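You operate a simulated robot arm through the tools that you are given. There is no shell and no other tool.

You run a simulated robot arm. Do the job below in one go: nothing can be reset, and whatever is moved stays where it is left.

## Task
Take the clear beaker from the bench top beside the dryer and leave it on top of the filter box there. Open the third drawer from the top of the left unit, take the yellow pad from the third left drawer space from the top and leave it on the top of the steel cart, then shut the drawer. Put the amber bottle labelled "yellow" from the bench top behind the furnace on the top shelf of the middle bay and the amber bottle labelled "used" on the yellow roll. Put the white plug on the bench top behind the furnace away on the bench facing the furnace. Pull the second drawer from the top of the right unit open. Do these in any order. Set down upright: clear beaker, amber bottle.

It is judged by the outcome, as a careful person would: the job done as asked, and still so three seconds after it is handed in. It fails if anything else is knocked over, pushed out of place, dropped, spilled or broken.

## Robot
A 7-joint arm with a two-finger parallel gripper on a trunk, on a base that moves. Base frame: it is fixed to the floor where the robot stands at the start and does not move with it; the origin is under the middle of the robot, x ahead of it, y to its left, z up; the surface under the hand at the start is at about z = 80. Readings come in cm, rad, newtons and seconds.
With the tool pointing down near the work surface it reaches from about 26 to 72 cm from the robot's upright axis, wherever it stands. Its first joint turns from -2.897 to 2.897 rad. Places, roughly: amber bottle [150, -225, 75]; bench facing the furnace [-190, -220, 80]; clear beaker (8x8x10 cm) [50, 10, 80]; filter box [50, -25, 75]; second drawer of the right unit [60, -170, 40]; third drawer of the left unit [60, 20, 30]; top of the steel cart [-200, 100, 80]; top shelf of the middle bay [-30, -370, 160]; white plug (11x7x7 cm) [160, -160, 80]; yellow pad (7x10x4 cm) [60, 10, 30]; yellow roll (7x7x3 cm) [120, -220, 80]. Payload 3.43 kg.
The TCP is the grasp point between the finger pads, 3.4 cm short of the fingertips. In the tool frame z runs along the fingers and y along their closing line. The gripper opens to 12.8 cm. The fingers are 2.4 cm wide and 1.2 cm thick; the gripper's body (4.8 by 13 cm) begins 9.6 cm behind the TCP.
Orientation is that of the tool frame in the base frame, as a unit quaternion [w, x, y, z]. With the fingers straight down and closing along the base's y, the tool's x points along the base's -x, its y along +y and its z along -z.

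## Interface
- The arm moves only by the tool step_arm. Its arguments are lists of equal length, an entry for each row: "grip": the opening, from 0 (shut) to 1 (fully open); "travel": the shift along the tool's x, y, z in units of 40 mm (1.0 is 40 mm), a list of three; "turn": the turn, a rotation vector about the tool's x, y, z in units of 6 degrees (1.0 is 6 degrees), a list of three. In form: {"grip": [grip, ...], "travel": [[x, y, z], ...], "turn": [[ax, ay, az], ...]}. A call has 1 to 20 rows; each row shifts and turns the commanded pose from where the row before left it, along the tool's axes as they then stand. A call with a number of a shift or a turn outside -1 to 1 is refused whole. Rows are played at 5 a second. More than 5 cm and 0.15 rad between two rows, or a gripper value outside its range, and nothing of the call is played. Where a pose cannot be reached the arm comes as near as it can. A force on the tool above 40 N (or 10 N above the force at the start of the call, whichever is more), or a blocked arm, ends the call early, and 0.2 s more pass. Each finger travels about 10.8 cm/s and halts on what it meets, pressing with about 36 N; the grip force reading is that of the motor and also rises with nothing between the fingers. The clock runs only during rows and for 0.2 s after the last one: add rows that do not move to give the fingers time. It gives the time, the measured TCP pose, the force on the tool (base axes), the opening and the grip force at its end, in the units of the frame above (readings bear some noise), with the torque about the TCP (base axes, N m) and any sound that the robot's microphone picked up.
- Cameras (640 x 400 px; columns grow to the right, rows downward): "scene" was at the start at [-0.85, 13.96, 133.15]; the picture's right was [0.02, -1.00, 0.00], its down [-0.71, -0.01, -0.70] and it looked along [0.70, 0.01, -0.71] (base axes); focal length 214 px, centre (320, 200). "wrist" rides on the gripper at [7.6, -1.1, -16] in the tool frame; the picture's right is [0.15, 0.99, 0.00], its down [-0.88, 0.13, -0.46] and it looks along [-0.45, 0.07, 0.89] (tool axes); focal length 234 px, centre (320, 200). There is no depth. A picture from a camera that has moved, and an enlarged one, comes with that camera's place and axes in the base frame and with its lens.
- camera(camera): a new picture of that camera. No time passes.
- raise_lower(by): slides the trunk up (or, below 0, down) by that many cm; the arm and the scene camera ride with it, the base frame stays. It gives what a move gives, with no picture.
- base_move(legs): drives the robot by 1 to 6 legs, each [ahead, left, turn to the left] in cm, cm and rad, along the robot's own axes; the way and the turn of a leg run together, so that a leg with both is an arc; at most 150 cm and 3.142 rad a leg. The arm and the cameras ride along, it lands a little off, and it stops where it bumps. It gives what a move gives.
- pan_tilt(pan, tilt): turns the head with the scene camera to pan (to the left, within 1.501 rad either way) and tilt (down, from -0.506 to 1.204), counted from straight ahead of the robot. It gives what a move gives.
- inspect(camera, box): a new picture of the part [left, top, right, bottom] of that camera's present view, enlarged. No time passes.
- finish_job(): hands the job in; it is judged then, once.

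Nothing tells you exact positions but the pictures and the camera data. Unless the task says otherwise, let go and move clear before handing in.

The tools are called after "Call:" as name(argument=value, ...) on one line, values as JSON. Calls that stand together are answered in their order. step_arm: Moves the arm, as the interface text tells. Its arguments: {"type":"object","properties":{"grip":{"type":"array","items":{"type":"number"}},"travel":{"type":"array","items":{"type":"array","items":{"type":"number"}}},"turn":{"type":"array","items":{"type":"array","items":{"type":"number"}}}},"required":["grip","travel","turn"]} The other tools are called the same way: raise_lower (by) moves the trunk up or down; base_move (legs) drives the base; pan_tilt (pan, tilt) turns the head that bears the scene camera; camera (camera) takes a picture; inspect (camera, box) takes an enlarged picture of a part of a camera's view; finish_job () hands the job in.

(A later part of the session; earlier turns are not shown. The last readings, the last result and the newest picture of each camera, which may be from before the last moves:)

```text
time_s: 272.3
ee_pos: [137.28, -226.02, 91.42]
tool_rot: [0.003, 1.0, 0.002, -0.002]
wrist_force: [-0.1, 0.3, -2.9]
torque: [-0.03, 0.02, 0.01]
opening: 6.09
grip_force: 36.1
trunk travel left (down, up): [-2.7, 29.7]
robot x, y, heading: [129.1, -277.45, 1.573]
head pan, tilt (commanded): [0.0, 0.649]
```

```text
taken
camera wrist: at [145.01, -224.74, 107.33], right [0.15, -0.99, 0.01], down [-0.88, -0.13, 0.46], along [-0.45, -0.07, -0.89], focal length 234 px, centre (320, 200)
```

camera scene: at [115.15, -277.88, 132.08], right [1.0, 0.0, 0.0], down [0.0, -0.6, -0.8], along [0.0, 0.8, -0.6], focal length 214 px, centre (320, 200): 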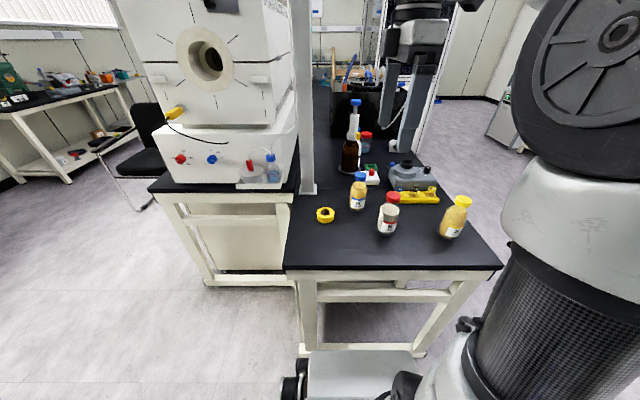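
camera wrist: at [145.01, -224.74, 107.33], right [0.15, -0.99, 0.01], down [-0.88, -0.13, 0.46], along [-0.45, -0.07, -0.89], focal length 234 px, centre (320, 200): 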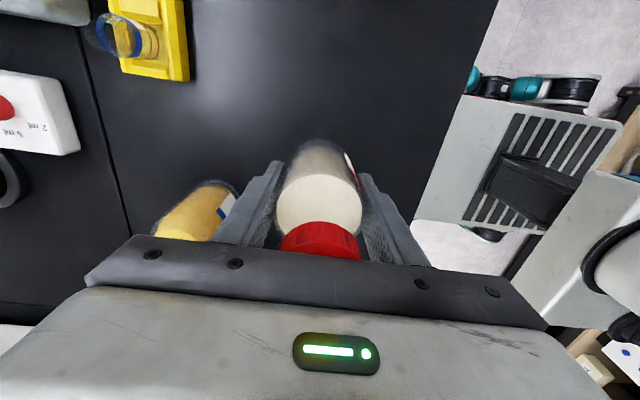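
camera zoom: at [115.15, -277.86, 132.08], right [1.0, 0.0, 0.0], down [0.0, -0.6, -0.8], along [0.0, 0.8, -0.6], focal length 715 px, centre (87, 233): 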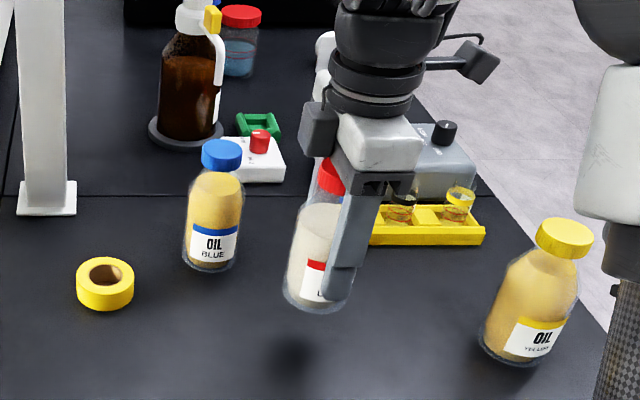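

No slip. Lifting a bit more and moving left toward the roll, keeping clear of the BLUE bottle.

Call:
step_arm(grip=[0.3, 0.3, 0.3, 0.3, 0.3, 0.3, 0.3, 0.3, 0.3, 0.3, 0.3, 0.3, 0.3], travel=[[0, 0, -0.3], [0, 0, -0.4], [0, 0, -0.3], [-0.2, 0, 0], [-0.4, 0, 0], [-0.6, 0, 0], [-0.7, 0, 0], [-0.7, 0, 0], [-0.7, 0, 0], [-0.6, 0, 0], [-0.4, 0, 0], [-0.25, 0, 0], [0, 0, 0]], turn=[[0, 0, 0], [0, 0, 0], [0, 0, 0], [0, 0, 0], [0, 0, 0], [0, 0, 0], [0, 0, 0], [0, 0, 0], [0, 0, 0], [0, 0, 0], [0, 0, 0], [0, 0, 0], [0, 0, 0]])

Call:
camera(camera="scene")

Call:
inspect(camera="scene", box=[280, 150, 400, 260])

Call:
camera(camera="wrist")

```text
time_s: 275.1
ee_pos: [119.14, -226.1, 95.29]
tool_rot: [0.003, 1.0, 0.001, -0.002]
wrist_force: [-0.2, -0.8, -2.0]
torque: [0.0, -0.05, 0.01]
opening: 6.1
grip_force: 36.1
trunk travel left (down, up): [-2.7, 29.7]
robot x, y, heading: [129.33, -277.5, 1.576]
head pan, tilt (commanded): [0.0, 0.649]
```

```text
taken
camera scene: at [115.14, -277.86, 132.08], right [1.0, 0.0, 0.0], down [0.0, -0.6, -0.8], along [0.0, 0.8, -0.6], focal length 214 px, centre (320, 200)
```

scene: 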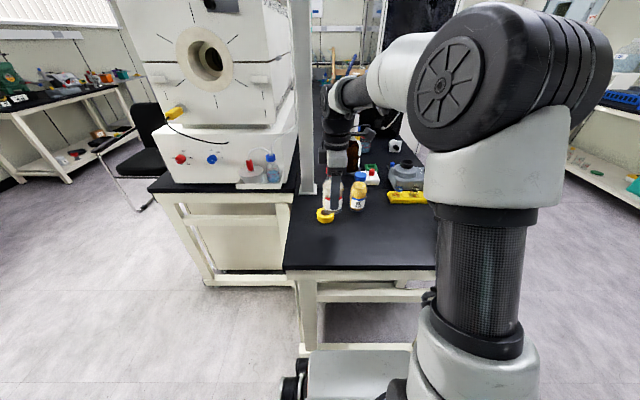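

```text
3.64 times, centred on (340, 205) of scene
camera zoom: at [115.14, -277.86, 132.08], right [1.0, 0.0, 0.0], down [0.0, -0.6, -0.8], along [0.0, 0.8, -0.6], focal length 780 px, centre (247, 182)
```

zoom: 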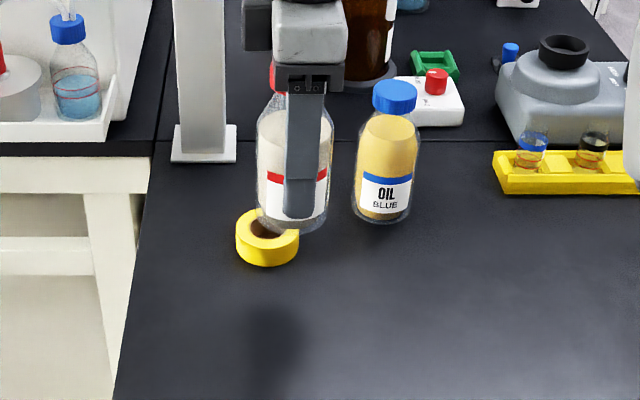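

```text
taken
camera wrist: at [126.77, -224.72, 111.25], right [0.15, -0.99, 0.01], down [-0.88, -0.13, 0.46], along [-0.45, -0.07, -0.89], focal length 234 px, centre (320, 200)
```

wrist: 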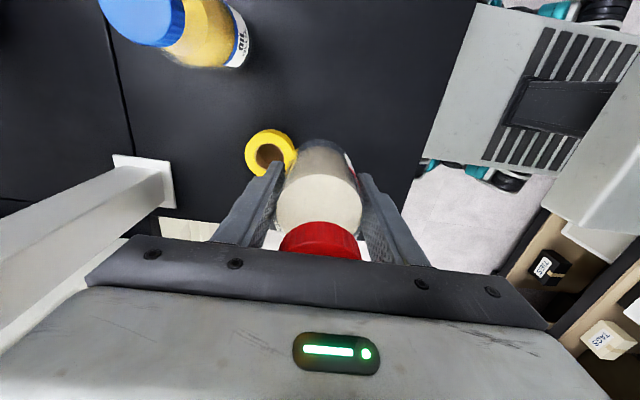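

Call:
inspect(camera="wrist", box=[220, 100, 340, 200])

Call:
inspect(camera="scene", box=[305, 190, 365, 235])

```text
4.00 times, centred on (280, 150) of wrist
camera zoom: at [126.77, -224.72, 111.25], right [0.15, -0.99, 0.01], down [-0.88, -0.13, 0.46], along [-0.45, -0.07, -0.89], focal length 937 px, centre (480, 400)
```

zoom: 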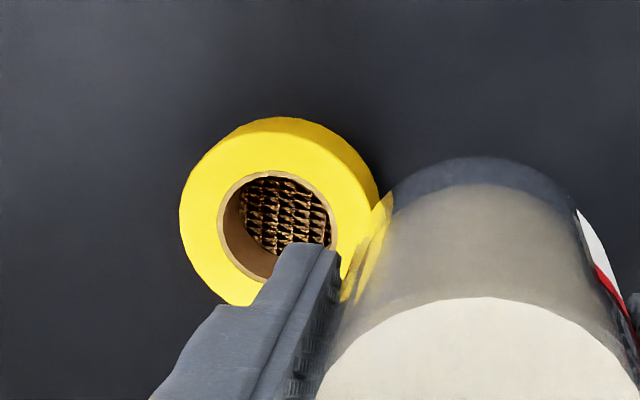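

```text
8.89 times, centred on (335, 212) of scene
camera zoom: at [115.14, -277.86, 132.08], right [1.0, 0.0, 0.0], down [0.0, -0.6, -0.8], along [0.0, 0.8, -0.6], focal length 1906 px, centre (187, 89)
```

zoom: 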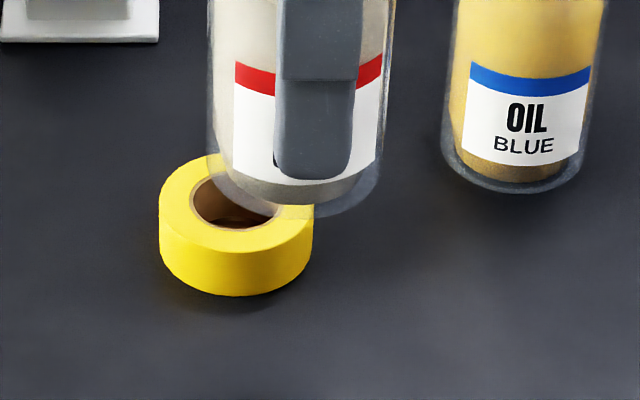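

The roll refines to [117.4, -220.0], top z≈83.1. Moving the bottle over its centre.

Call:
step_arm(grip=[0.3, 0.3, 0.3, 0.3, 0.3, 0.3, 0.3], travel=[[-0.1, -0.2, 0], [-0.1, -0.4, 0], [-0.1, -0.4, 0], [-0.08, -0.35, 0], [-0.045, -0.175, 0], [0, 0, 0], [0, 0, 0]], turn=[[0, 0, 0], [0, 0, 0], [0, 0, 0], [0, 0, 0], [0, 0, 0], [0, 0, 0], [0, 0, 0]])

Call:
inspect(camera="scene", box=[295, 160, 365, 235])

Call:
inspect(camera="wrist", box=[220, 80, 420, 240])

```text
time_s: 276.7
ee_pos: [117.3, -219.81, 95.44]
tool_rot: [0.004, 1.0, 0.002, -0.002]
wrist_force: [0.1, -0.9, -2.5]
torque: [-0.04, 0.02, 0.0]
opening: 6.1
grip_force: 35.6
trunk travel left (down, up): [-2.7, 29.7]
robot x, y, heading: [129.22, -277.45, 1.571]
head pan, tilt (commanded): [0.0, 0.649]
```

```text
5.33 times, centred on (330, 198) of scene
camera zoom: at [115.14, -277.86, 132.08], right [1.0, 0.0, 0.0], down [0.0, -0.6, -0.8], along [0.0, 0.8, -0.6], focal length 1144 px, centre (267, 213)
```

zoom: 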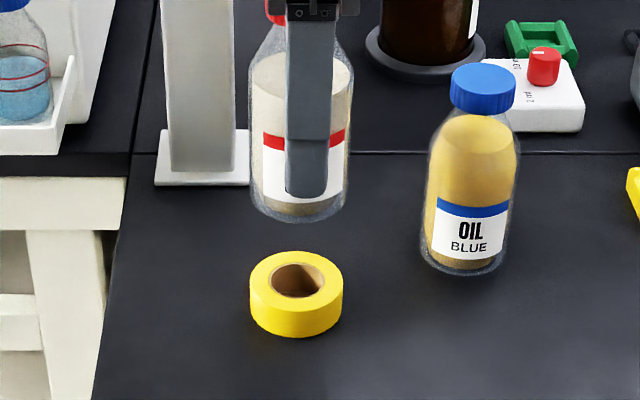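

```text
2.50 times, centred on (320, 160) of wrist
camera zoom: at [124.99, -218.53, 111.35], right [0.15, -0.99, 0.01], down [-0.88, -0.13, 0.46], along [-0.45, -0.07, -0.89], focal length 585 px, centre (320, 300)
```

zoom: 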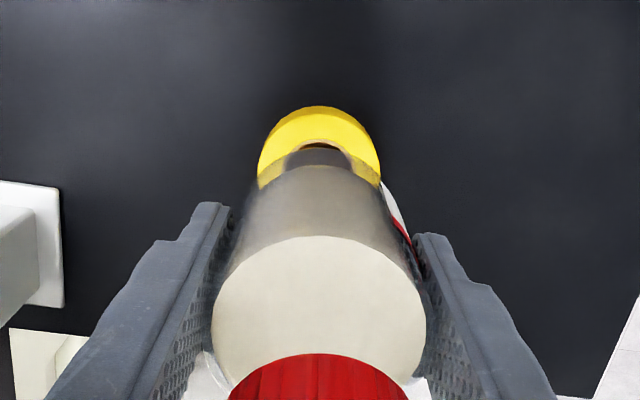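

Bottle and roll axes coincide within about 2 mm. Lowering.

Call:
step_arm(grip=[0.3, 0.3, 0.3, 0.3, 0.3, 0.3, 0.3], travel=[[-0.03, 0, 0.2], [0, 0, 0.3], [0, 0, 0.3], [0, 0, 0.3], [0, 0, 0.25], [0, 0, 0.1], [0, 0, 0]], turn=[[0, 0, 0], [0, 0, 0], [0, 0, 0], [0, 0, 0], [0, 0, 0], [0, 0, 0], [0, 0, 0]])

Call:
inspect(camera="scene", box=[295, 160, 365, 235])

```text
time_s: 278.3
ee_pos: [117.28, -220.02, 89.68]
tool_rot: [0.003, 1.0, 0.001, -0.002]
wrist_force: [-0.1, -0.4, -3.1]
torque: [0.0, 0.02, -0.03]
opening: 6.11
grip_force: 35.7
trunk travel left (down, up): [-2.7, 29.7]
robot x, y, heading: [128.96, -277.29, 1.571]
head pan, tilt (commanded): [0.0, 0.649]
```

```text
5.33 times, centred on (330, 198) of scene
camera zoom: at [115.14, -277.86, 132.08], right [1.0, 0.0, 0.0], down [0.0, -0.6, -0.8], along [0.0, 0.8, -0.6], focal length 1144 px, centre (267, 213)
```

zoom: 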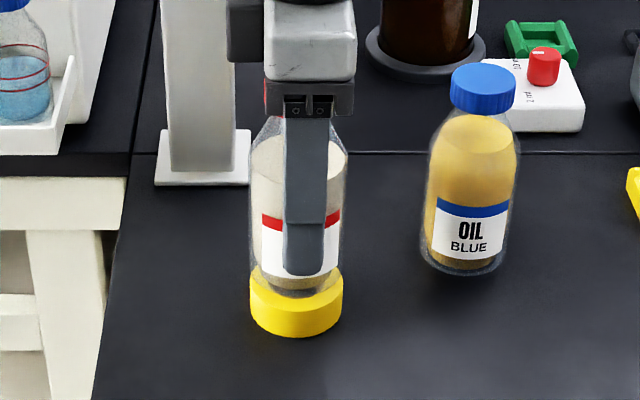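

Call:
step_arm(grip=[0.3, 0.3, 0.3, 0.3, 0.3, 0.3], travel=[[0, 0, 0.06], [0, 0, 0.06], [0, 0, 0.05], [0, 0, 0.05], [0, 0, 0], [0, 0, 0]], turn=[[0, 0, 0], [0, 0, 0], [0, 0, 0], [0, 0, 0], [0, 0, 0], [0, 0, 0]])

```text
time_s: 279.7
ee_pos: [117.34, -219.79, 88.74]
tool_rot: [0.004, 1.0, 0.002, -0.002]
wrist_force: [0.0, 0.0, -2.8]
torque: [0.02, -0.06, -0.01]
opening: 6.12
grip_force: 36.1
trunk travel left (down, up): [-2.7, 29.7]
robot x, y, heading: [129.51, -277.58, 1.568]
head pan, tilt (commanded): [0.0, 0.649]
```

Call:
step_arm(grip=[0.3, 0.3, 0.3, 0.3, 0.3], travel=[[0, 0, 0.05], [0, 0, 0.05], [0, 0, 0.04], [0, 0, 0], [0, 0, 0]], turn=[[0, 0, 0], [0, 0, 0], [0, 0, 0], [0, 0, 0], [0, 0, 0]])

Call:
inspect(camera="scene", box=[295, 160, 365, 235])

```text
time_s: 280.9
ee_pos: [117.23, -219.91, 88.39]
tool_rot: [0.001, 1.0, 0.002, -0.002]
wrist_force: [-1.3, 1.2, 27.5]
torque: [0.04, -0.02, 0.02]
opening: 6.09
grip_force: 36.0
trunk travel left (down, up): [-2.7, 29.7]
robot x, y, heading: [128.95, -277.39, 1.572]
head pan, tilt (commanded): [0.0, 0.649]
```

```text
5.33 times, centred on (330, 198) of scene
camera zoom: at [115.18, -278.04, 132.11], right [1.0, 0.0, 0.0], down [0.0, -0.6, -0.8], along [0.0, 0.8, -0.6], focal length 1144 px, centre (267, 213)
```

zoom: 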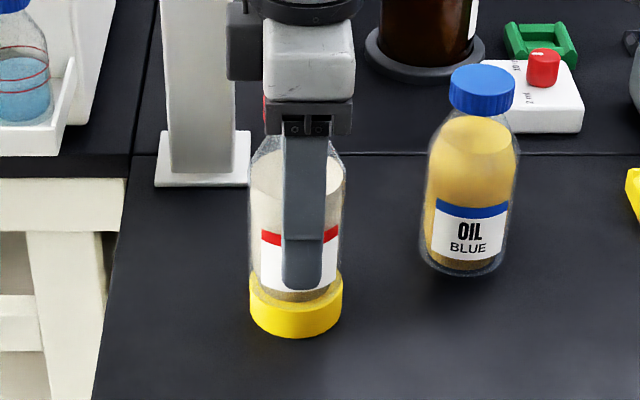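

On the roll. Easing pressure and opening gently.

Call:
step_arm(grip=[0.3, 0.3, 0.49, 0.52, 0.56, 0.65, 0.75, 0.85, 0.85], travel=[[0, 0, -0.07], [0, 0, 0], [0, 0, 0], [0, 0, 0], [0, 0, 0], [0, 0, 0], [0, 0, 0], [0, 0, 0], [0, 0, 0]], turn=[[0, 0, 0], [0, 0, 0], [0, 0, 0], [0, 0, 0], [0, 0, 0], [0, 0, 0], [0, 0, 0], [0, 0, 0], [0, 0, 0]])

Call:
inspect(camera="scene", box=[295, 160, 365, 235])

```text
time_s: 282.9
ee_pos: [117.2, -220.1, 88.48]
tool_rot: [0.002, 1.0, 0.002, -0.002]
wrist_force: [-0.3, -1.1, 0.0]
torque: [-0.02, -0.02, -0.02]
opening: 10.89
grip_force: 0.0
trunk travel left (down, up): [-2.7, 29.7]
robot x, y, heading: [129.46, -277.44, 1.574]
head pan, tilt (commanded): [0.0, 0.649]
```

```text
5.33 times, centred on (330, 198) of scene
camera zoom: at [115.15, -277.87, 132.08], right [1.0, 0.0, 0.0], down [0.0, -0.6, -0.8], along [0.0, 0.8, -0.6], focal length 1144 px, centre (267, 213)
```

zoom: 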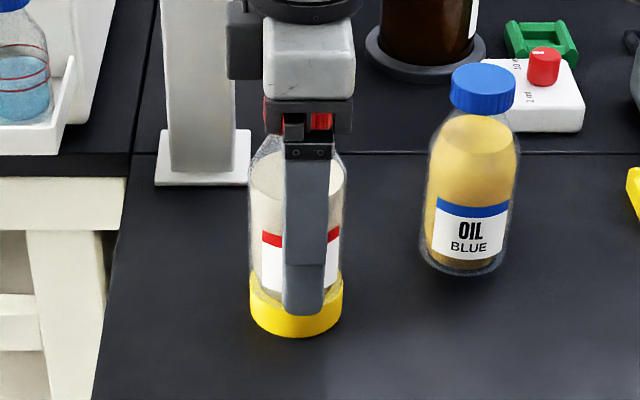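

The USED bottle stands on the roll. Rising straight up.

Call:
step_arm(grip=[0.85, 0.85, 0.85, 0.85, 0.85, 0.85, 0.85, 0.85, 0.85], travel=[[0, 0, -0.3], [0, 0, -0.6], [0, 0, -0.8], [0, 0, -0.9], [0, 0, -0.9], [0, 0, -0.9], [0, 0, -0.9], [0, 0, -0.6], [0, 0, 0]], turn=[[0, 0, 0], [0, 0, 0], [0, 0, 0], [0, 0, 0], [0, 0, 0], [0, 0, 0], [0, 0, 0], [0, 0, 0], [0, 0, 0]])

Call:
camera(camera="scene")

Call:
inspect(camera="scene", box=[290, 140, 480, 260])

```text
time_s: 284.9
ee_pos: [117.46, -219.75, 112.16]
tool_rot: [0.003, 1.0, 0.001, -0.001]
wrist_force: [-0.3, 0.1, 0.6]
torque: [0.0, 0.0, -0.01]
opening: 10.87
grip_force: 0.1
trunk travel left (down, up): [-2.7, 29.7]
robot x, y, heading: [129.25, -277.65, 1.568]
head pan, tilt (commanded): [0.0, 0.649]
```

```text
taken
camera scene: at [115.15, -277.87, 132.08], right [1.0, 0.0, 0.0], down [0.0, -0.6, -0.8], along [0.0, 0.8, -0.6], focal length 214 px, centre (320, 200)
```

scene: 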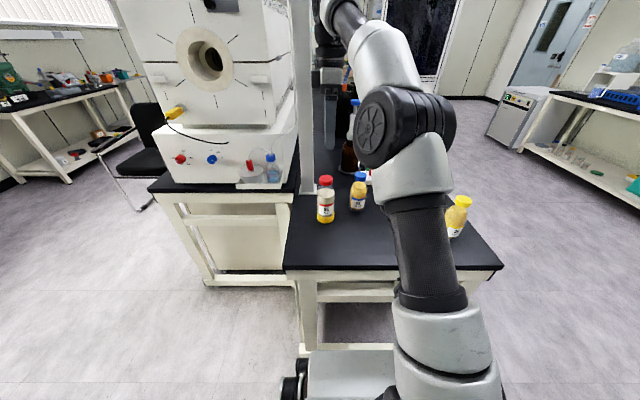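

```text
3.33 times, centred on (385, 200) of scene
camera zoom: at [115.15, -277.87, 132.08], right [1.0, 0.0, 0.0], down [0.0, -0.6, -0.8], along [0.0, 0.8, -0.6], focal length 715 px, centre (103, 200)
```

zoom: 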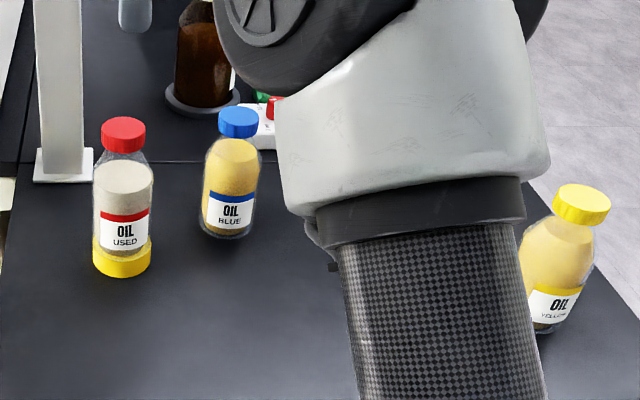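

The USED bottle stands upright on the yellow roll. Next is the YELLOW bottle, which must go to a shelf at about z 160, so I'll need a sideways (near-horizontal) grip. First repositioning the base opposite the YELLOW bottle.

Call:
base_move(legs=[[-9, 0, 0], [0, -28, 0]])

Call:
step_arm(grip=[1, 1, 1, 1, 1, 1, 1, 1, 1, 1, 1, 1, 1, 1, 1, 1, 1], travel=[[0.8, 0, 0], [0.8, 0.3, 0], [0.8, 0.3, 0], [0.5, 0.3, 0], [0, 0, 0], [0, 0, 0], [0, 0, 0], [0, 0, 0], [0, 0, 0], [0, 0, 0], [0, 0, 0], [0, 0, 0], [0, 0, 0], [0, 0, 0], [0, 0, 0], [0, 0, 0], [0, 0, 0]], turn=[[0, 0, 0], [0, 0, -1], [0, 0, -1], [0, 0, -1], [0, 0, -1], [0, 0, -1], [0, 0, -1], [0, 0, -1], [0, 0, -1], [0, 0, -1], [0, 0, -1], [0, 0, -1], [0, 0, -1], [0, 0, -1], [0, 0, -1], [0, 0, -1], [0, 0, 0]])

Call:
camera(camera="scene")

Call:
camera(camera="wrist")

```text
time_s: 288.9
ee_pos: [145.25, -228.7, 112.09]
tool_rot: [0.003, 1.0, -0.001, -0.002]
wrist_force: [0.9, 0.1, 1.0]
torque: [-0.04, -0.03, -0.04]
opening: 10.88
grip_force: 0.0
trunk travel left (down, up): [-2.7, 29.7]
robot x, y, heading: [156.77, -286.42, 1.562]
head pan, tilt (commanded): [0.0, 0.649]
```

```text
time_s: 292.5
ee_pos: [157.39, -231.51, 112.09]
tool_rot: [0.001, 0.707, 0.707, -0.004]
wrist_force: [-0.9, -0.1, -0.3]
torque: [-0.02, 0.0, -0.02]
opening: 12.81
grip_force: 0.0
trunk travel left (down, up): [-2.7, 29.7]
robot x, y, heading: [156.88, -286.31, 1.564]
head pan, tilt (commanded): [0.0, 0.649]
```

```text
taken
camera scene: at [142.76, -286.85, 132.08], right [1.0, 0.0, 0.0], down [0.0, -0.6, -0.8], along [0.0, 0.8, -0.6], focal length 214 px, centre (320, 200)
```

scene: 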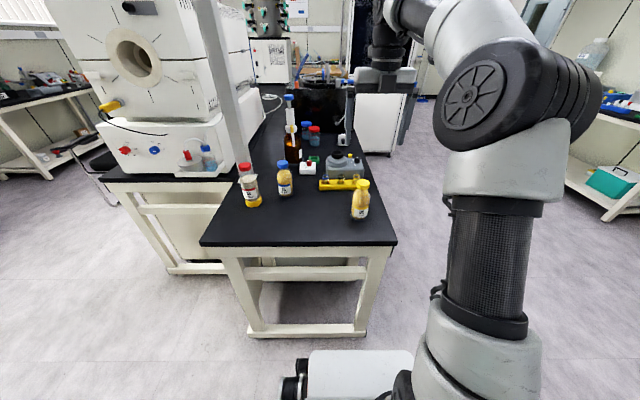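

```text
taken
camera wrist: at [156.32, -223.83, 127.96], right [0.99, 0.15, 0.0], down [0.13, -0.88, 0.46], along [0.06, -0.46, -0.89], focal length 234 px, centre (320, 200)
```

wrist: 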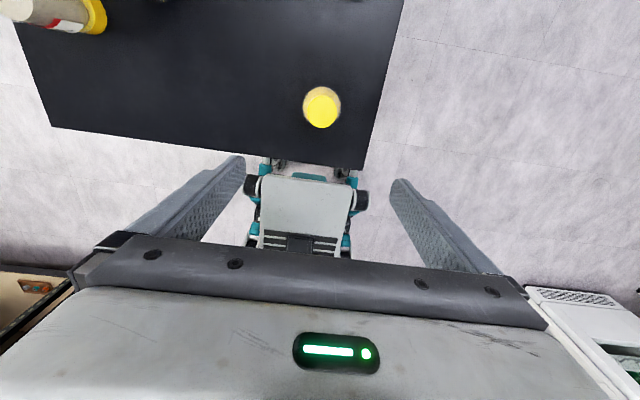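

Orientation reached. Now tilting the tool up to about 15° below horizontal, camera on top.

Call:
step_arm(grip=[1, 1, 1, 1, 1, 1, 1, 1, 1, 1, 1, 1, 1, 1], travel=[[0, 0, 0], [0, 0, 0], [0, 0, 0], [0, 0, 0], [0, 0, 0], [0, 0, 0], [0, 0, 0], [0, 0, 0], [0, 0, 0], [0, 0, 0], [0, 0, 0], [0, 0, 0], [0, 0, 0], [0, 0, 0]], turn=[[0, 1, 0], [0, 1, 0], [0, 1, 0], [0, 1, 0], [0, 1, 0], [0, 1, 0], [0, 1, 0], [0, 1, 0], [0, 1, 0], [0, 1, 0], [0, 1, 0], [0, 1, 0], [0, 0.5, 0], [0, 0, 0]])

Call:
camera(camera="scene")

Call:
camera(camera="wrist")

```text
time_s: 295.5
ee_pos: [157.29, -231.63, 112.17]
tool_rot: [-0.43, 0.562, 0.562, 0.428]
wrist_force: [-0.3, 0.1, -0.5]
torque: [0.01, 0.03, 0.01]
opening: 12.8
grip_force: 0.0
trunk travel left (down, up): [-2.7, 29.7]
robot x, y, heading: [156.54, -286.21, 1.566]
head pan, tilt (commanded): [0.0, 0.649]
```

```text
taken
camera scene: at [142.76, -286.85, 132.08], right [1.0, 0.0, 0.0], down [0.0, -0.6, -0.8], along [0.0, 0.8, -0.6], focal length 214 px, centre (320, 200)
```

scene: 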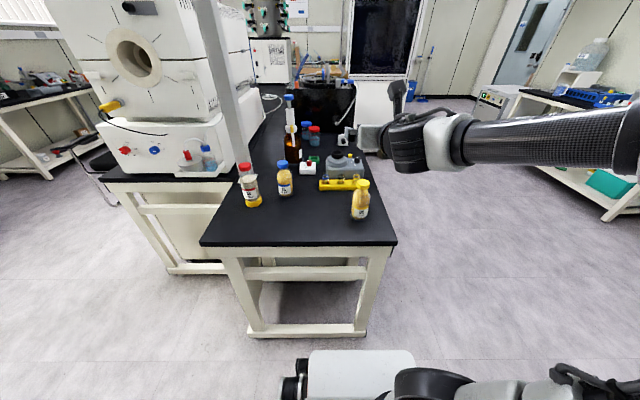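

```text
taken
camera wrist: at [156.23, -244.9, 123.63], right [0.99, 0.04, 0.14], down [0.13, -0.67, -0.73], along [0.07, 0.74, -0.67], focal length 234 px, centre (320, 200)
```

wrist: 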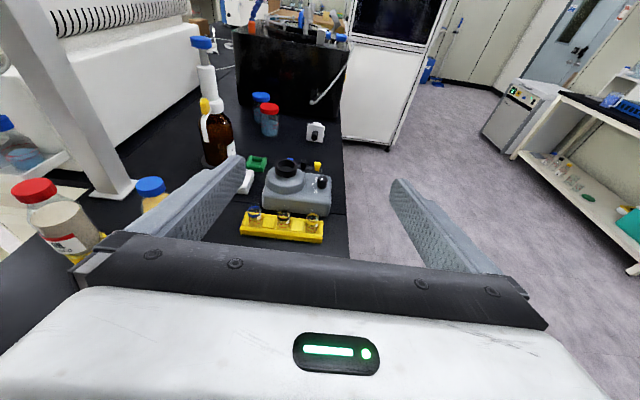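

The arm reaches that pose. Backing the hand off the bottle, then lowering to body height.

Call:
step_arm(grip=[1, 1, 1, 1, 1, 1, 1, 1, 1, 1, 1], travel=[[-0.181, -0.05, -0.676], [-0.181, 0, -0.676], [-0.181, 0, -0.676], [-0.897, 0, 0.24], [-0.897, 0, 0.24], [-0.897, 0, 0.24], [-0.897, 0, 0.24], [-0.897, 0, 0.24], [-0.897, 0, 0.24], [-0.8, 0, 0.214], [0, 0, 0]], turn=[[0, 0, 0], [0, 0, 0], [0, 0, 0], [0, 0, 0], [0, 0, 0], [0, 0, 0], [0, 0, 0], [0, 0, 0], [0, 0, 0], [0, 0, 0], [0, 0, 0]])

Call:
camera(camera="scene")

Call:
camera(camera="wrist")

```text
time_s: 297.9
ee_pos: [157.14, -232.88, 89.9]
tool_rot: [-0.429, 0.563, 0.561, 0.43]
wrist_force: [-0.2, 0.2, 0.8]
torque: [0.0, 0.0, 0.01]
opening: 12.8
grip_force: 0.0
out of reach, approached as far as the arm can: row 5, 6, 7, 8, 9, 10
trunk travel left (down, up): [-2.7, 29.7]
robot x, y, heading: [156.76, -286.7, 1.563]
head pan, tilt (commanded): [0.0, 0.649]
```

```text
taken
camera scene: at [142.76, -286.85, 132.09], right [1.0, 0.0, 0.0], down [0.0, -0.6, -0.8], along [0.0, 0.8, -0.6], focal length 214 px, centre (320, 200)
```

scene: 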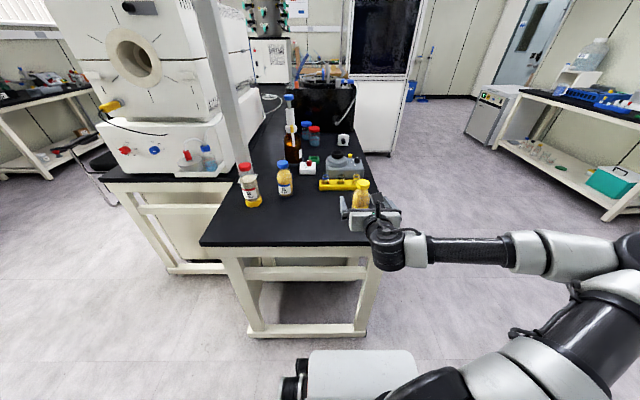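

```text
taken
camera wrist: at [156.07, -246.34, 101.5], right [0.99, 0.04, 0.14], down [0.13, -0.67, -0.73], along [0.07, 0.74, -0.67], focal length 234 px, centre (320, 200)
```

wrist: 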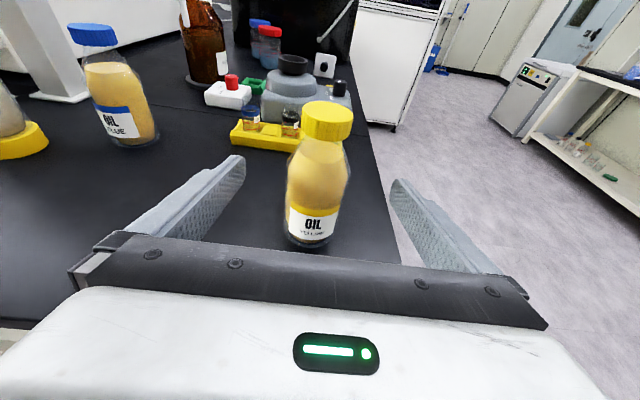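

The arm met a joint limit near there but stopped clear; the bottle is already between the fingers' lines. Moving forward and down to the gripping point.

Call:
step_arm(grip=[1, 1, 1, 1, 1, 1], travel=[[-0.1, 0, 0.35], [-0.15, 0, 0.4], [-0.2, 0, 0.45], [-0.25, 0, 0.44], [0, 0, 0], [0, 0, 0]], turn=[[0, 0, 0], [0, 0, 0], [0, 0, 0], [0, 0, 0], [0, 0, 0], [0, 0, 0]])

Call:
inspect(camera="scene", box=[300, 150, 440, 280])

Call:
camera(camera="wrist")

```text
time_s: 299.3
ee_pos: [157.14, -232.34, 89.76]
tool_rot: [-0.428, 0.564, 0.561, 0.428]
wrist_force: [-0.7, 0.0, -0.1]
torque: [0.01, 0.0, 0.03]
opening: 12.78
grip_force: 0.0
out of reach, approached as far as the arm can: row 1, 2, 3, 4
trunk travel left (down, up): [-2.7, 29.7]
robot x, y, heading: [157.09, -286.38, 1.567]
head pan, tilt (commanded): [0.0, 0.649]
```

```text
3.08 times, centred on (370, 215) of scene
camera zoom: at [142.76, -286.85, 132.08], right [1.0, 0.0, 0.0], down [0.0, -0.6, -0.8], along [0.0, 0.8, -0.6], focal length 660 px, centre (166, 154)
```

zoom: 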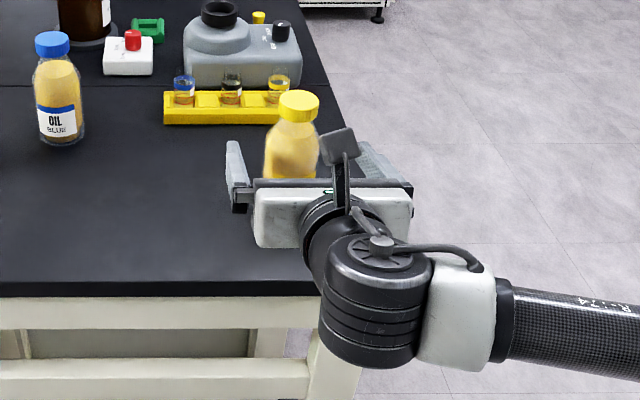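

```text
taken
camera wrist: at [156.05, -245.72, 101.19], right [0.99, 0.04, 0.14], down [0.13, -0.67, -0.73], along [0.07, 0.74, -0.67], focal length 234 px, centre (320, 200)
```

wrist: 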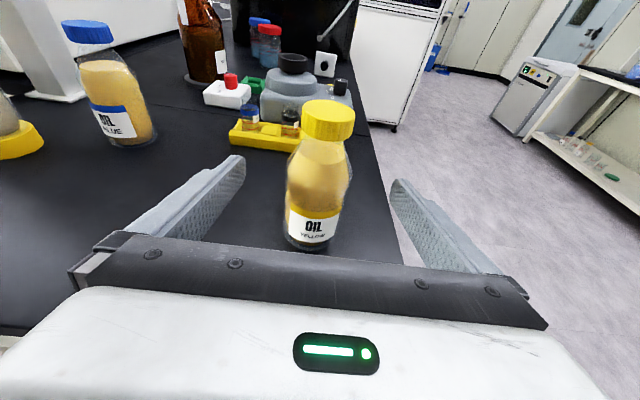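

This posture is at a joint limit. I'll steepen the tilt to about 30° below horizontal and try again.

Call:
step_arm(grip=[1, 1, 1, 1], travel=[[0, 0, 0], [0, 0, 0], [0, 0, 0], [0, 0, 0]], turn=[[0, -0.8, 0], [0, -0.8, 0], [0, -0.9, 0], [0, 0, 0]])

Call:
step_arm(grip=[1, 1, 1, 1], travel=[[0.1, 0, 0.17], [0.1, 0, 0.17], [0.1, 0, 0.17], [0, 0, 0]], turn=[[0, 0, 0], [0, 0, 0], [0, 0, 0], [0, 0, 0]])

Call:
camera(camera="scene")

```text
time_s: 300.3
ee_pos: [157.16, -232.2, 89.8]
tool_rot: [-0.351, 0.616, 0.612, 0.351]
wrist_force: [0.6, 0.2, 0.1]
torque: [0.0, -0.01, 0.0]
opening: 12.83
grip_force: 0.0
trunk travel left (down, up): [-2.7, 29.7]
robot x, y, heading: [156.75, -286.16, 1.565]
head pan, tilt (commanded): [0.0, 0.649]
```

```text
time_s: 301.3
ee_pos: [157.0, -229.93, 89.84]
tool_rot: [-0.352, 0.615, 0.611, 0.353]
wrist_force: [-0.3, -0.1, 0.3]
torque: [-0.03, 0.0, 0.03]
opening: 12.82
grip_force: 0.1
trunk travel left (down, up): [-2.7, 29.7]
robot x, y, heading: [156.38, -286.43, 1.565]
head pan, tilt (commanded): [0.0, 0.649]
```

```text
taken
camera scene: at [142.76, -286.85, 132.08], right [1.0, 0.0, 0.0], down [0.0, -0.6, -0.8], along [0.0, 0.8, -0.6], focal length 214 px, centre (320, 200)
```

scene: 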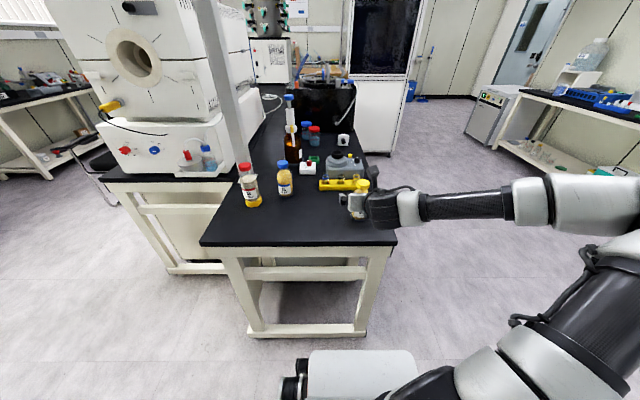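

Call:
step_arm(grip=[1, 1, 1, 1, 1], travel=[[-0.15, 0, 0.35], [-0.15, 0, 0.35], [-0.16, 0, 0.35], [0, 0, 0], [0, 0, 0]], turn=[[0, 0, 0], [0, 0, 0], [0, 0, 0], [0, 0, 0], [0, 0, 0]])

Call:
camera(camera="wrist")

Call:
inspect(camera="scene", box=[300, 150, 440, 280])

```text
time_s: 302.5
ee_pos: [157.06, -227.08, 86.03]
tool_rot: [-0.353, 0.614, 0.613, 0.35]
wrist_force: [-1.0, -0.2, -0.4]
torque: [0.01, -0.02, 0.02]
opening: 12.78
grip_force: 0.2
trunk travel left (down, up): [-2.7, 29.7]
robot x, y, heading: [156.75, -286.51, 1.561]
head pan, tilt (commanded): [0.0, 0.649]
```

```text
taken
camera wrist: at [156.03, -237.14, 100.57], right [0.99, 0.07, 0.12], down [0.13, -0.84, -0.53], along [0.07, 0.54, -0.84], focal length 234 px, centre (320, 200)
```

wrist: 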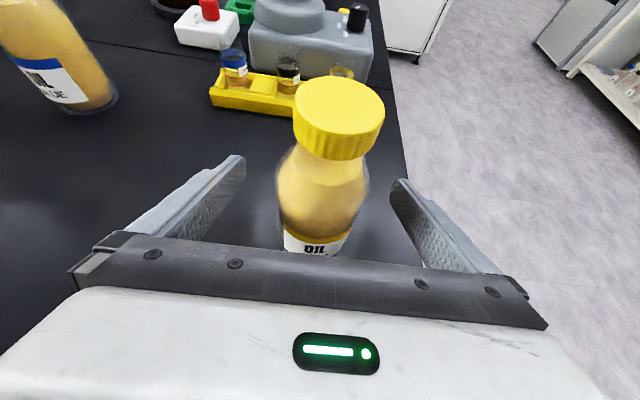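

```text
3.08 times, centred on (370, 215) of scene
camera zoom: at [142.76, -286.85, 132.08], right [1.0, 0.0, 0.0], down [0.0, -0.6, -0.8], along [0.0, 0.8, -0.6], focal length 660 px, centre (166, 154)
```

zoom: 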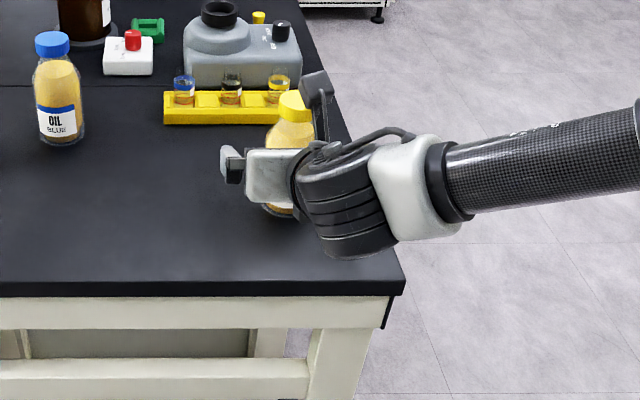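

The bottle is between the fingers at mid-body. Closing and doing a tiny test lift.

Call:
step_arm(grip=[0.85, 0.7, 0.58, 0.5, 0.4, 0.3, 0.3, 0.3, 0.3], travel=[[0, 0, 0], [0, 0, 0], [0, 0, 0], [0, 0, 0], [0, 0, 0], [0, 0, 0], [0, 0, 0], [0, 0, 0], [0, 0, 0]], turn=[[0, 0, 0], [0, 0, 0], [0, 0, 0], [0, 0, 0], [0, 0, 0], [0, 0, 0], [0, 0, 0], [0, 0, 0], [0, 0, 0]])

Call:
step_arm(grip=[0.3, 0.3, 0.3, 0.3, 0.3, 0.3], travel=[[0.06, 0, -0.035], [0.08, 0, -0.047], [0.1, 0, -0.058], [0.1, 0, -0.058], [0, 0, 0], [0, 0, 0]], turn=[[0, 0, 0], [0, 0, 0], [0, 0, 0], [0, 0, 0], [0, 0, 0], [0, 0, 0]])

Call:
camera(camera="wrist")

Call:
inspect(camera="scene", box=[300, 150, 440, 280])

```text
time_s: 304.5
ee_pos: [156.9, -227.3, 86.07]
tool_rot: [-0.353, 0.614, 0.612, 0.352]
wrist_force: [-1.3, -1.3, 0.6]
torque: [0.01, -0.02, 0.0]
opening: 6.09
grip_force: 35.3
trunk travel left (down, up): [-2.7, 29.7]
robot x, y, heading: [156.36, -286.21, 1.565]
head pan, tilt (commanded): [0.0, 0.649]
```

```text
time_s: 305.9
ee_pos: [157.16, -227.28, 87.58]
tool_rot: [-0.352, 0.615, 0.611, 0.352]
wrist_force: [-0.6, -0.4, -3.0]
torque: [0.01, -0.03, 0.03]
opening: 6.09
grip_force: 35.7
trunk travel left (down, up): [-2.7, 29.7]
robot x, y, heading: [156.63, -286.47, 1.564]
head pan, tilt (commanded): [0.0, 0.649]
```

```text
taken
camera wrist: at [156.11, -237.14, 102.1], right [0.99, 0.07, 0.12], down [0.13, -0.84, -0.53], along [0.07, 0.54, -0.84], focal length 234 px, centre (320, 200)
```

wrist: 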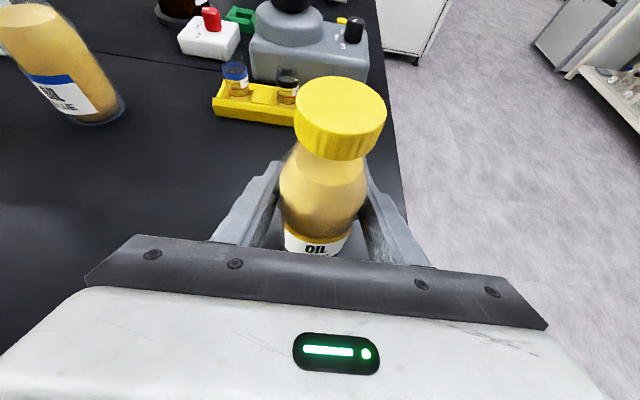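

```text
3.08 times, centred on (370, 215) of scene
camera zoom: at [142.76, -286.83, 132.08], right [1.0, 0.0, 0.0], down [0.0, -0.6, -0.8], along [0.0, 0.8, -0.6], focal length 660 px, centre (166, 154)
```

zoom: 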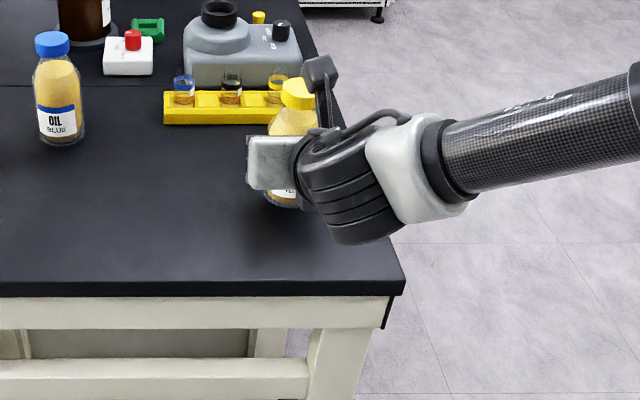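

Holding firmly. Lifting the bottle up clear of the bench.

Call:
step_arm(grip=[0.3, 0.3, 0.3, 0.3, 0.3, 0.3, 0.3, 0.3, 0.3, 0.3, 0.3, 0.3], travel=[[0.2, 0, -0.116], [0.35, 0, -0.2], [0.5, 0, -0.29], [0.6, 0, -0.35], [0.6, 0, -0.35], [0.6, 0, -0.35], [0.6, 0, -0.35], [0.6, 0, -0.35], [0.6, 0, -0.35], [0.5, 0, -0.29], [0.3, 0, -0.175], [0, 0, 0]], turn=[[0, 0, 0], [0, 0, 0], [0, 0, 0], [0, 0, 0], [0, 0, 0], [0, 0, 0], [0, 0, 0], [0, 0, 0], [0, 0, 0], [0, 0, 0], [0, 0, 0], [0, 0, 0]])

Call:
camera(camera="scene")

Call:
camera(camera="wrist")

```text
time_s: 308.5
ee_pos: [158.37, -226.97, 112.33]
tool_rot: [-0.358, 0.626, 0.604, 0.34]
wrist_force: [-0.4, 0.5, -3.0]
torque: [0.06, -0.05, 0.0]
opening: 6.11
grip_force: 36.7
trunk travel left (down, up): [-2.7, 29.7]
robot x, y, heading: [156.54, -286.33, 1.566]
head pan, tilt (commanded): [0.0, 0.649]
```

```text
taken
camera scene: at [138.91, -288.39, 130.84], right [0.88, 0.47, 0.0], down [0.34, -0.63, -0.7], along [-0.33, 0.62, -0.71], focal length 214 px, centre (320, 200)
```

scene: 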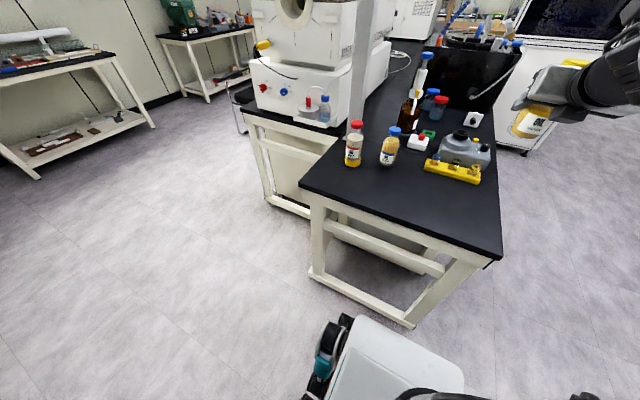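

```text
taken
camera wrist: at [157.63, -236.78, 127.0], right [0.99, 0.06, 0.09], down [0.1, -0.84, -0.53], along [0.04, 0.53, -0.85], focal length 234 px, centre (320, 200)
```

wrist: 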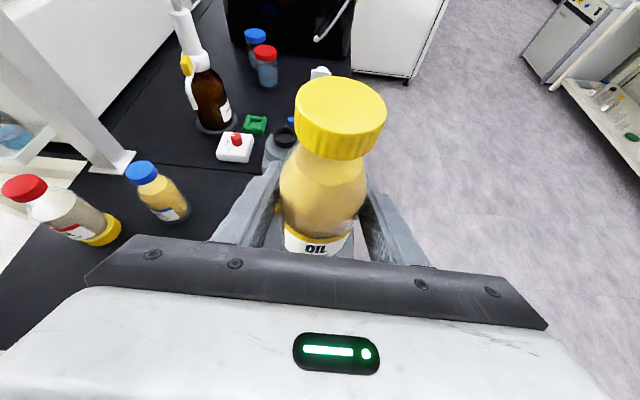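

The bottle is well held, but the head camera got pushed aside by the arm at this height. I'll lower a little and check.

Call:
step_arm(grip=[0.3, 0.3, 0.3, 0.3, 0.3], travel=[[-0.4, 0, 0.23], [-0.5, 0, 0.29], [-0.5, 0, 0.29], [0, 0, 0], [0, 0, 0]], turn=[[0, 0, 0], [0, 0, 0], [0, 0, 0], [0, 0, 0], [0, 0, 0]])

Call:
camera(camera="scene")

```text
time_s: 309.7
ee_pos: [157.06, -227.26, 106.34]
tool_rot: [-0.353, 0.614, 0.613, 0.352]
wrist_force: [0.7, -0.1, -2.6]
torque: [0.01, -0.01, -0.03]
opening: 6.1
grip_force: 36.4
trunk travel left (down, up): [-2.7, 29.7]
robot x, y, heading: [157.07, -286.43, 1.563]
head pan, tilt (commanded): [0.0, 0.649]
```

```text
taken
camera scene: at [142.76, -286.83, 132.08], right [1.0, 0.0, 0.0], down [0.0, -0.6, -0.8], along [0.0, 0.8, -0.6], focal length 214 px, centre (320, 200)
```

scene: 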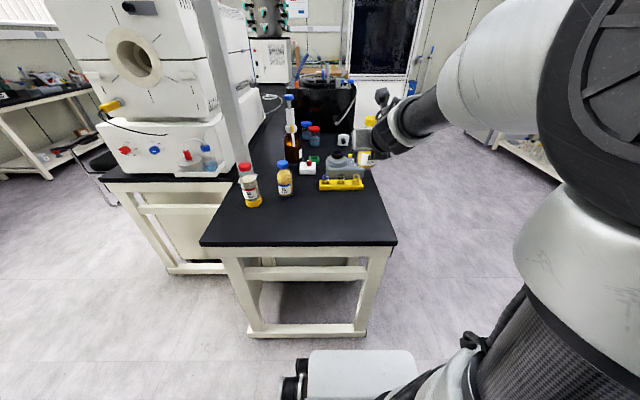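

Head is free again. I'll carry the bottle at this height: left, back a little, then along the gap to the middle bay.

Call:
base_move(legs=[[0, 20, 0], [-10, 0, 0], [0, 100, 0.008]])

Call:
camera(camera="scene")

Call:
camera(camera="wrist")

```text
time_s: 322.6
ee_pos: [34.72, -237.81, 106.25]
tool_rot: [-0.355, 0.61, 0.617, 0.348]
wrist_force: [-0.8, -0.1, -3.9]
torque: [0.04, 0.03, 0.02]
opening: 6.1
grip_force: 36.7
trunk travel left (down, up): [-2.7, 29.7]
robot x, y, heading: [35.05, -296.85, 1.58]
head pan, tilt (commanded): [0.0, 0.649]
```

```text
taken
camera scene: at [21.32, -297.61, 132.08], right [1.0, 0.01, 0.0], down [0.01, -0.6, -0.8], along [-0.01, 0.8, -0.6], focal length 214 px, centre (320, 200)
```

scene: 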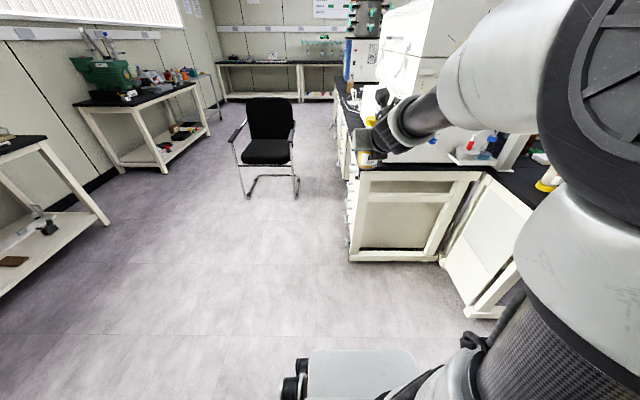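

```text
taken
camera wrist: at [33.89, -247.74, 120.86], right [0.99, 0.09, 0.12], down [0.14, -0.84, -0.53], along [0.06, 0.54, -0.84], focal length 234 px, centre (320, 200)
```

wrist: 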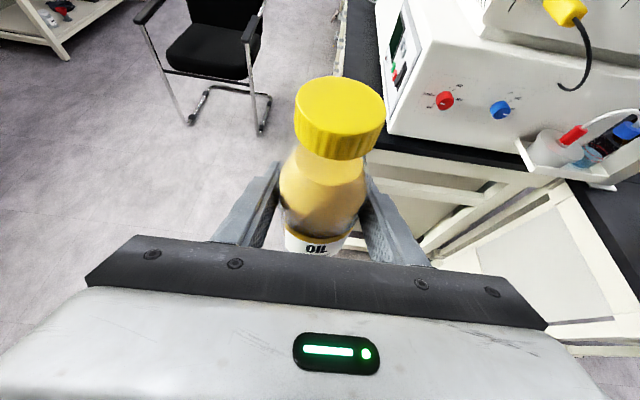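

Call:
base_move(legs=[[20, 68, 0], [0, 0, 3.13]])

Call:
pan_tilt(pan=0.3, tilt=0.1)

Call:
camera(camera="scene")

```text
time_s: 337.1
ee_pos: [-36.71, -336.78, 106.25]
tool_rot: [-0.36, -0.597, 0.63, -0.343]
wrist_force: [0.5, -0.1, -3.2]
torque: [-0.01, 0.03, 0.02]
opening: 6.1
grip_force: 36.0
trunk travel left (down, up): [-2.7, 29.7]
robot x, y, heading: [-33.49, -278.03, -1.628]
head pan, tilt (commanded): [0.0, 0.649]
```

```text
time_s: 338.0
ee_pos: [-36.75, -336.82, 106.25]
tool_rot: [-0.36, -0.597, 0.63, -0.343]
wrist_force: [-0.2, -0.1, -3.3]
torque: [0.0, -0.04, 0.01]
opening: 6.08
grip_force: 36.3
trunk travel left (down, up): [-2.7, 29.7]
robot x, y, heading: [-33.48, -277.64, -1.624]
head pan, tilt (commanded): [0.3, 0.099]
```

```text
taken
camera scene: at [-16.56, -278.54, 137.12], right [-0.97, -0.24, 0.0], down [-0.02, 0.1, -0.99], along [0.24, -0.97, -0.1], focal length 214 px, centre (320, 200)
```

scene: 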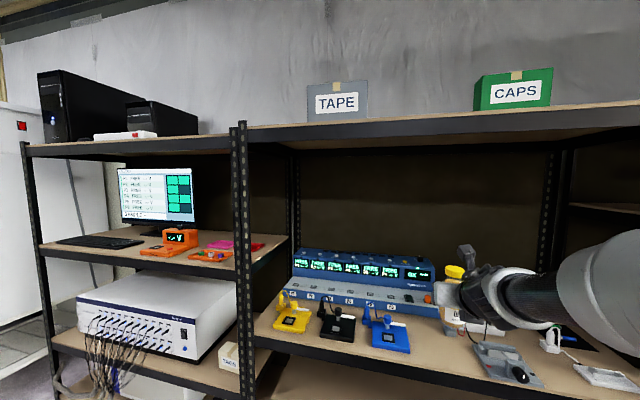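

Facing the shelves: the top board of the middle bay is at about z 155, with a TAPE box (x≈-5) and a CAPS box (x≈-50) on it and a free gap between them. Backing off, straightening, and raising the trunk to look over the board.

Call:
base_move(legs=[[-16, 0, 0.055]])

Call:
raise_lower(by=29.5)

Call:
pan_tilt(pan=0.0, tilt=0.25)

Call:
camera(camera="scene")

Call:
camera(camera="wrist")

```text
time_s: 339.4
ee_pos: [-32.89, -320.68, 106.31]
tool_rot: [0.35, 0.614, -0.614, 0.352]
wrist_force: [0.3, -0.3, -2.5]
torque: [-0.01, 0.0, 0.04]
opening: 6.07
grip_force: 36.3
trunk travel left (down, up): [-2.7, 29.7]
robot x, y, heading: [-33.07, -261.6, -1.573]
head pan, tilt (commanded): [0.3, 0.099]
```

```text
time_s: 342.4
ee_pos: [-33.07, -320.69, 135.71]
tool_rot: [0.349, 0.615, -0.613, 0.353]
wrist_force: [0.3, 0.2, -1.6]
torque: [-0.04, 0.01, 0.0]
opening: 6.09
grip_force: 35.9
trunk travel left (down, up): [-32.2, 0.2]
robot x, y, heading: [-33.36, -261.72, -1.577]
head pan, tilt (commanded): [0.3, 0.099]
```

```text
time_s: 343.2
ee_pos: [-32.87, -320.7, 135.82]
tool_rot: [0.35, 0.614, -0.613, 0.353]
wrist_force: [-0.5, -1.3, -2.9]
torque: [-0.03, 0.01, -0.01]
opening: 6.11
grip_force: 36.3
trunk travel left (down, up): [-32.2, 0.2]
robot x, y, heading: [-33.15, -261.73, -1.569]
head pan, tilt (commanded): [0.0, 0.25]
```

```text
taken
camera scene: at [-18.82, -262.07, 165.23], right [-1.0, 0.0, 0.0], down [0.0, 0.25, -0.97], along [0.0, -0.97, -0.25], focal length 214 px, centre (320, 200)
```

scene: 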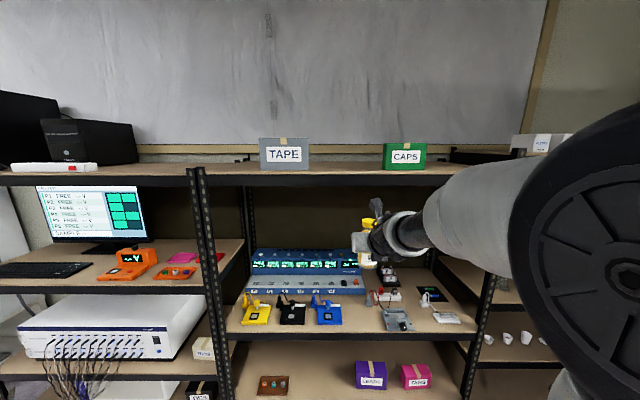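

```text
taken
camera wrist: at [-31.9, -310.8, 150.35], right [-0.99, -0.08, 0.12], down [-0.13, 0.84, -0.53], along [-0.06, -0.54, -0.84], focal length 234 px, centre (320, 200)
```

wrist: 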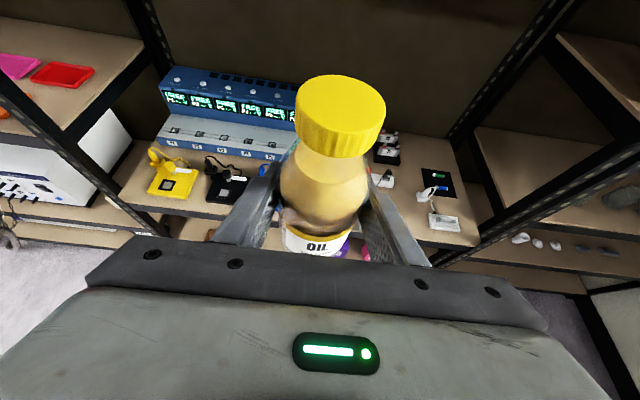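

Call:
inspect(camera="scene", box=[180, 110, 500, 220])

Call:
inspect(camera="scene", box=[250, 125, 440, 195])

```text
2.00 times, centred on (340, 165) of scene
camera zoom: at [-18.82, -262.07, 165.23], right [-1.0, 0.0, 0.0], down [0.0, 0.25, -0.97], along [0.0, -0.97, -0.25], focal length 429 px, centre (280, 270)
```

zoom: 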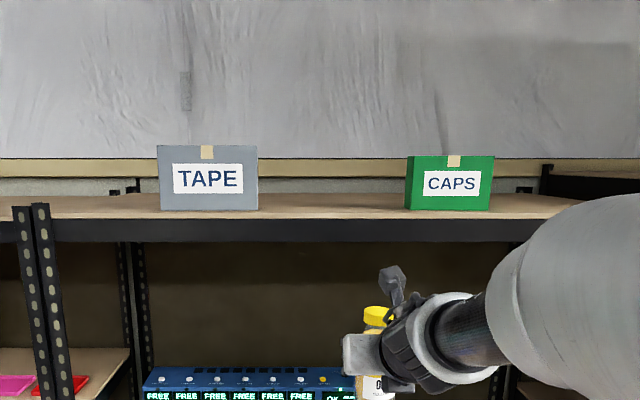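

```text
3.37 times, centred on (345, 160) of scene
camera zoom: at [-18.82, -262.07, 165.23], right [-1.0, 0.0, 0.0], down [0.0, 0.25, -0.97], along [0.0, -0.97, -0.25], focal length 722 px, centre (236, 335)
```

zoom: 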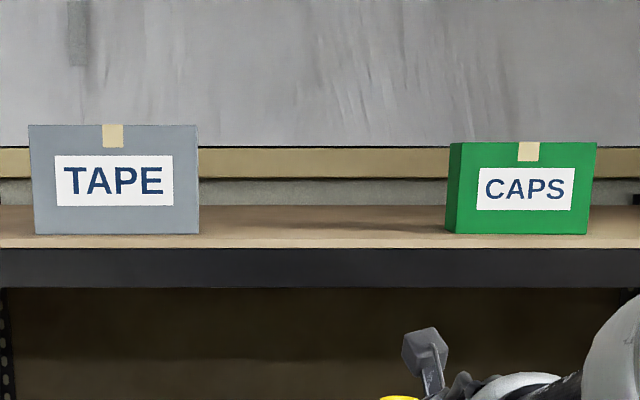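

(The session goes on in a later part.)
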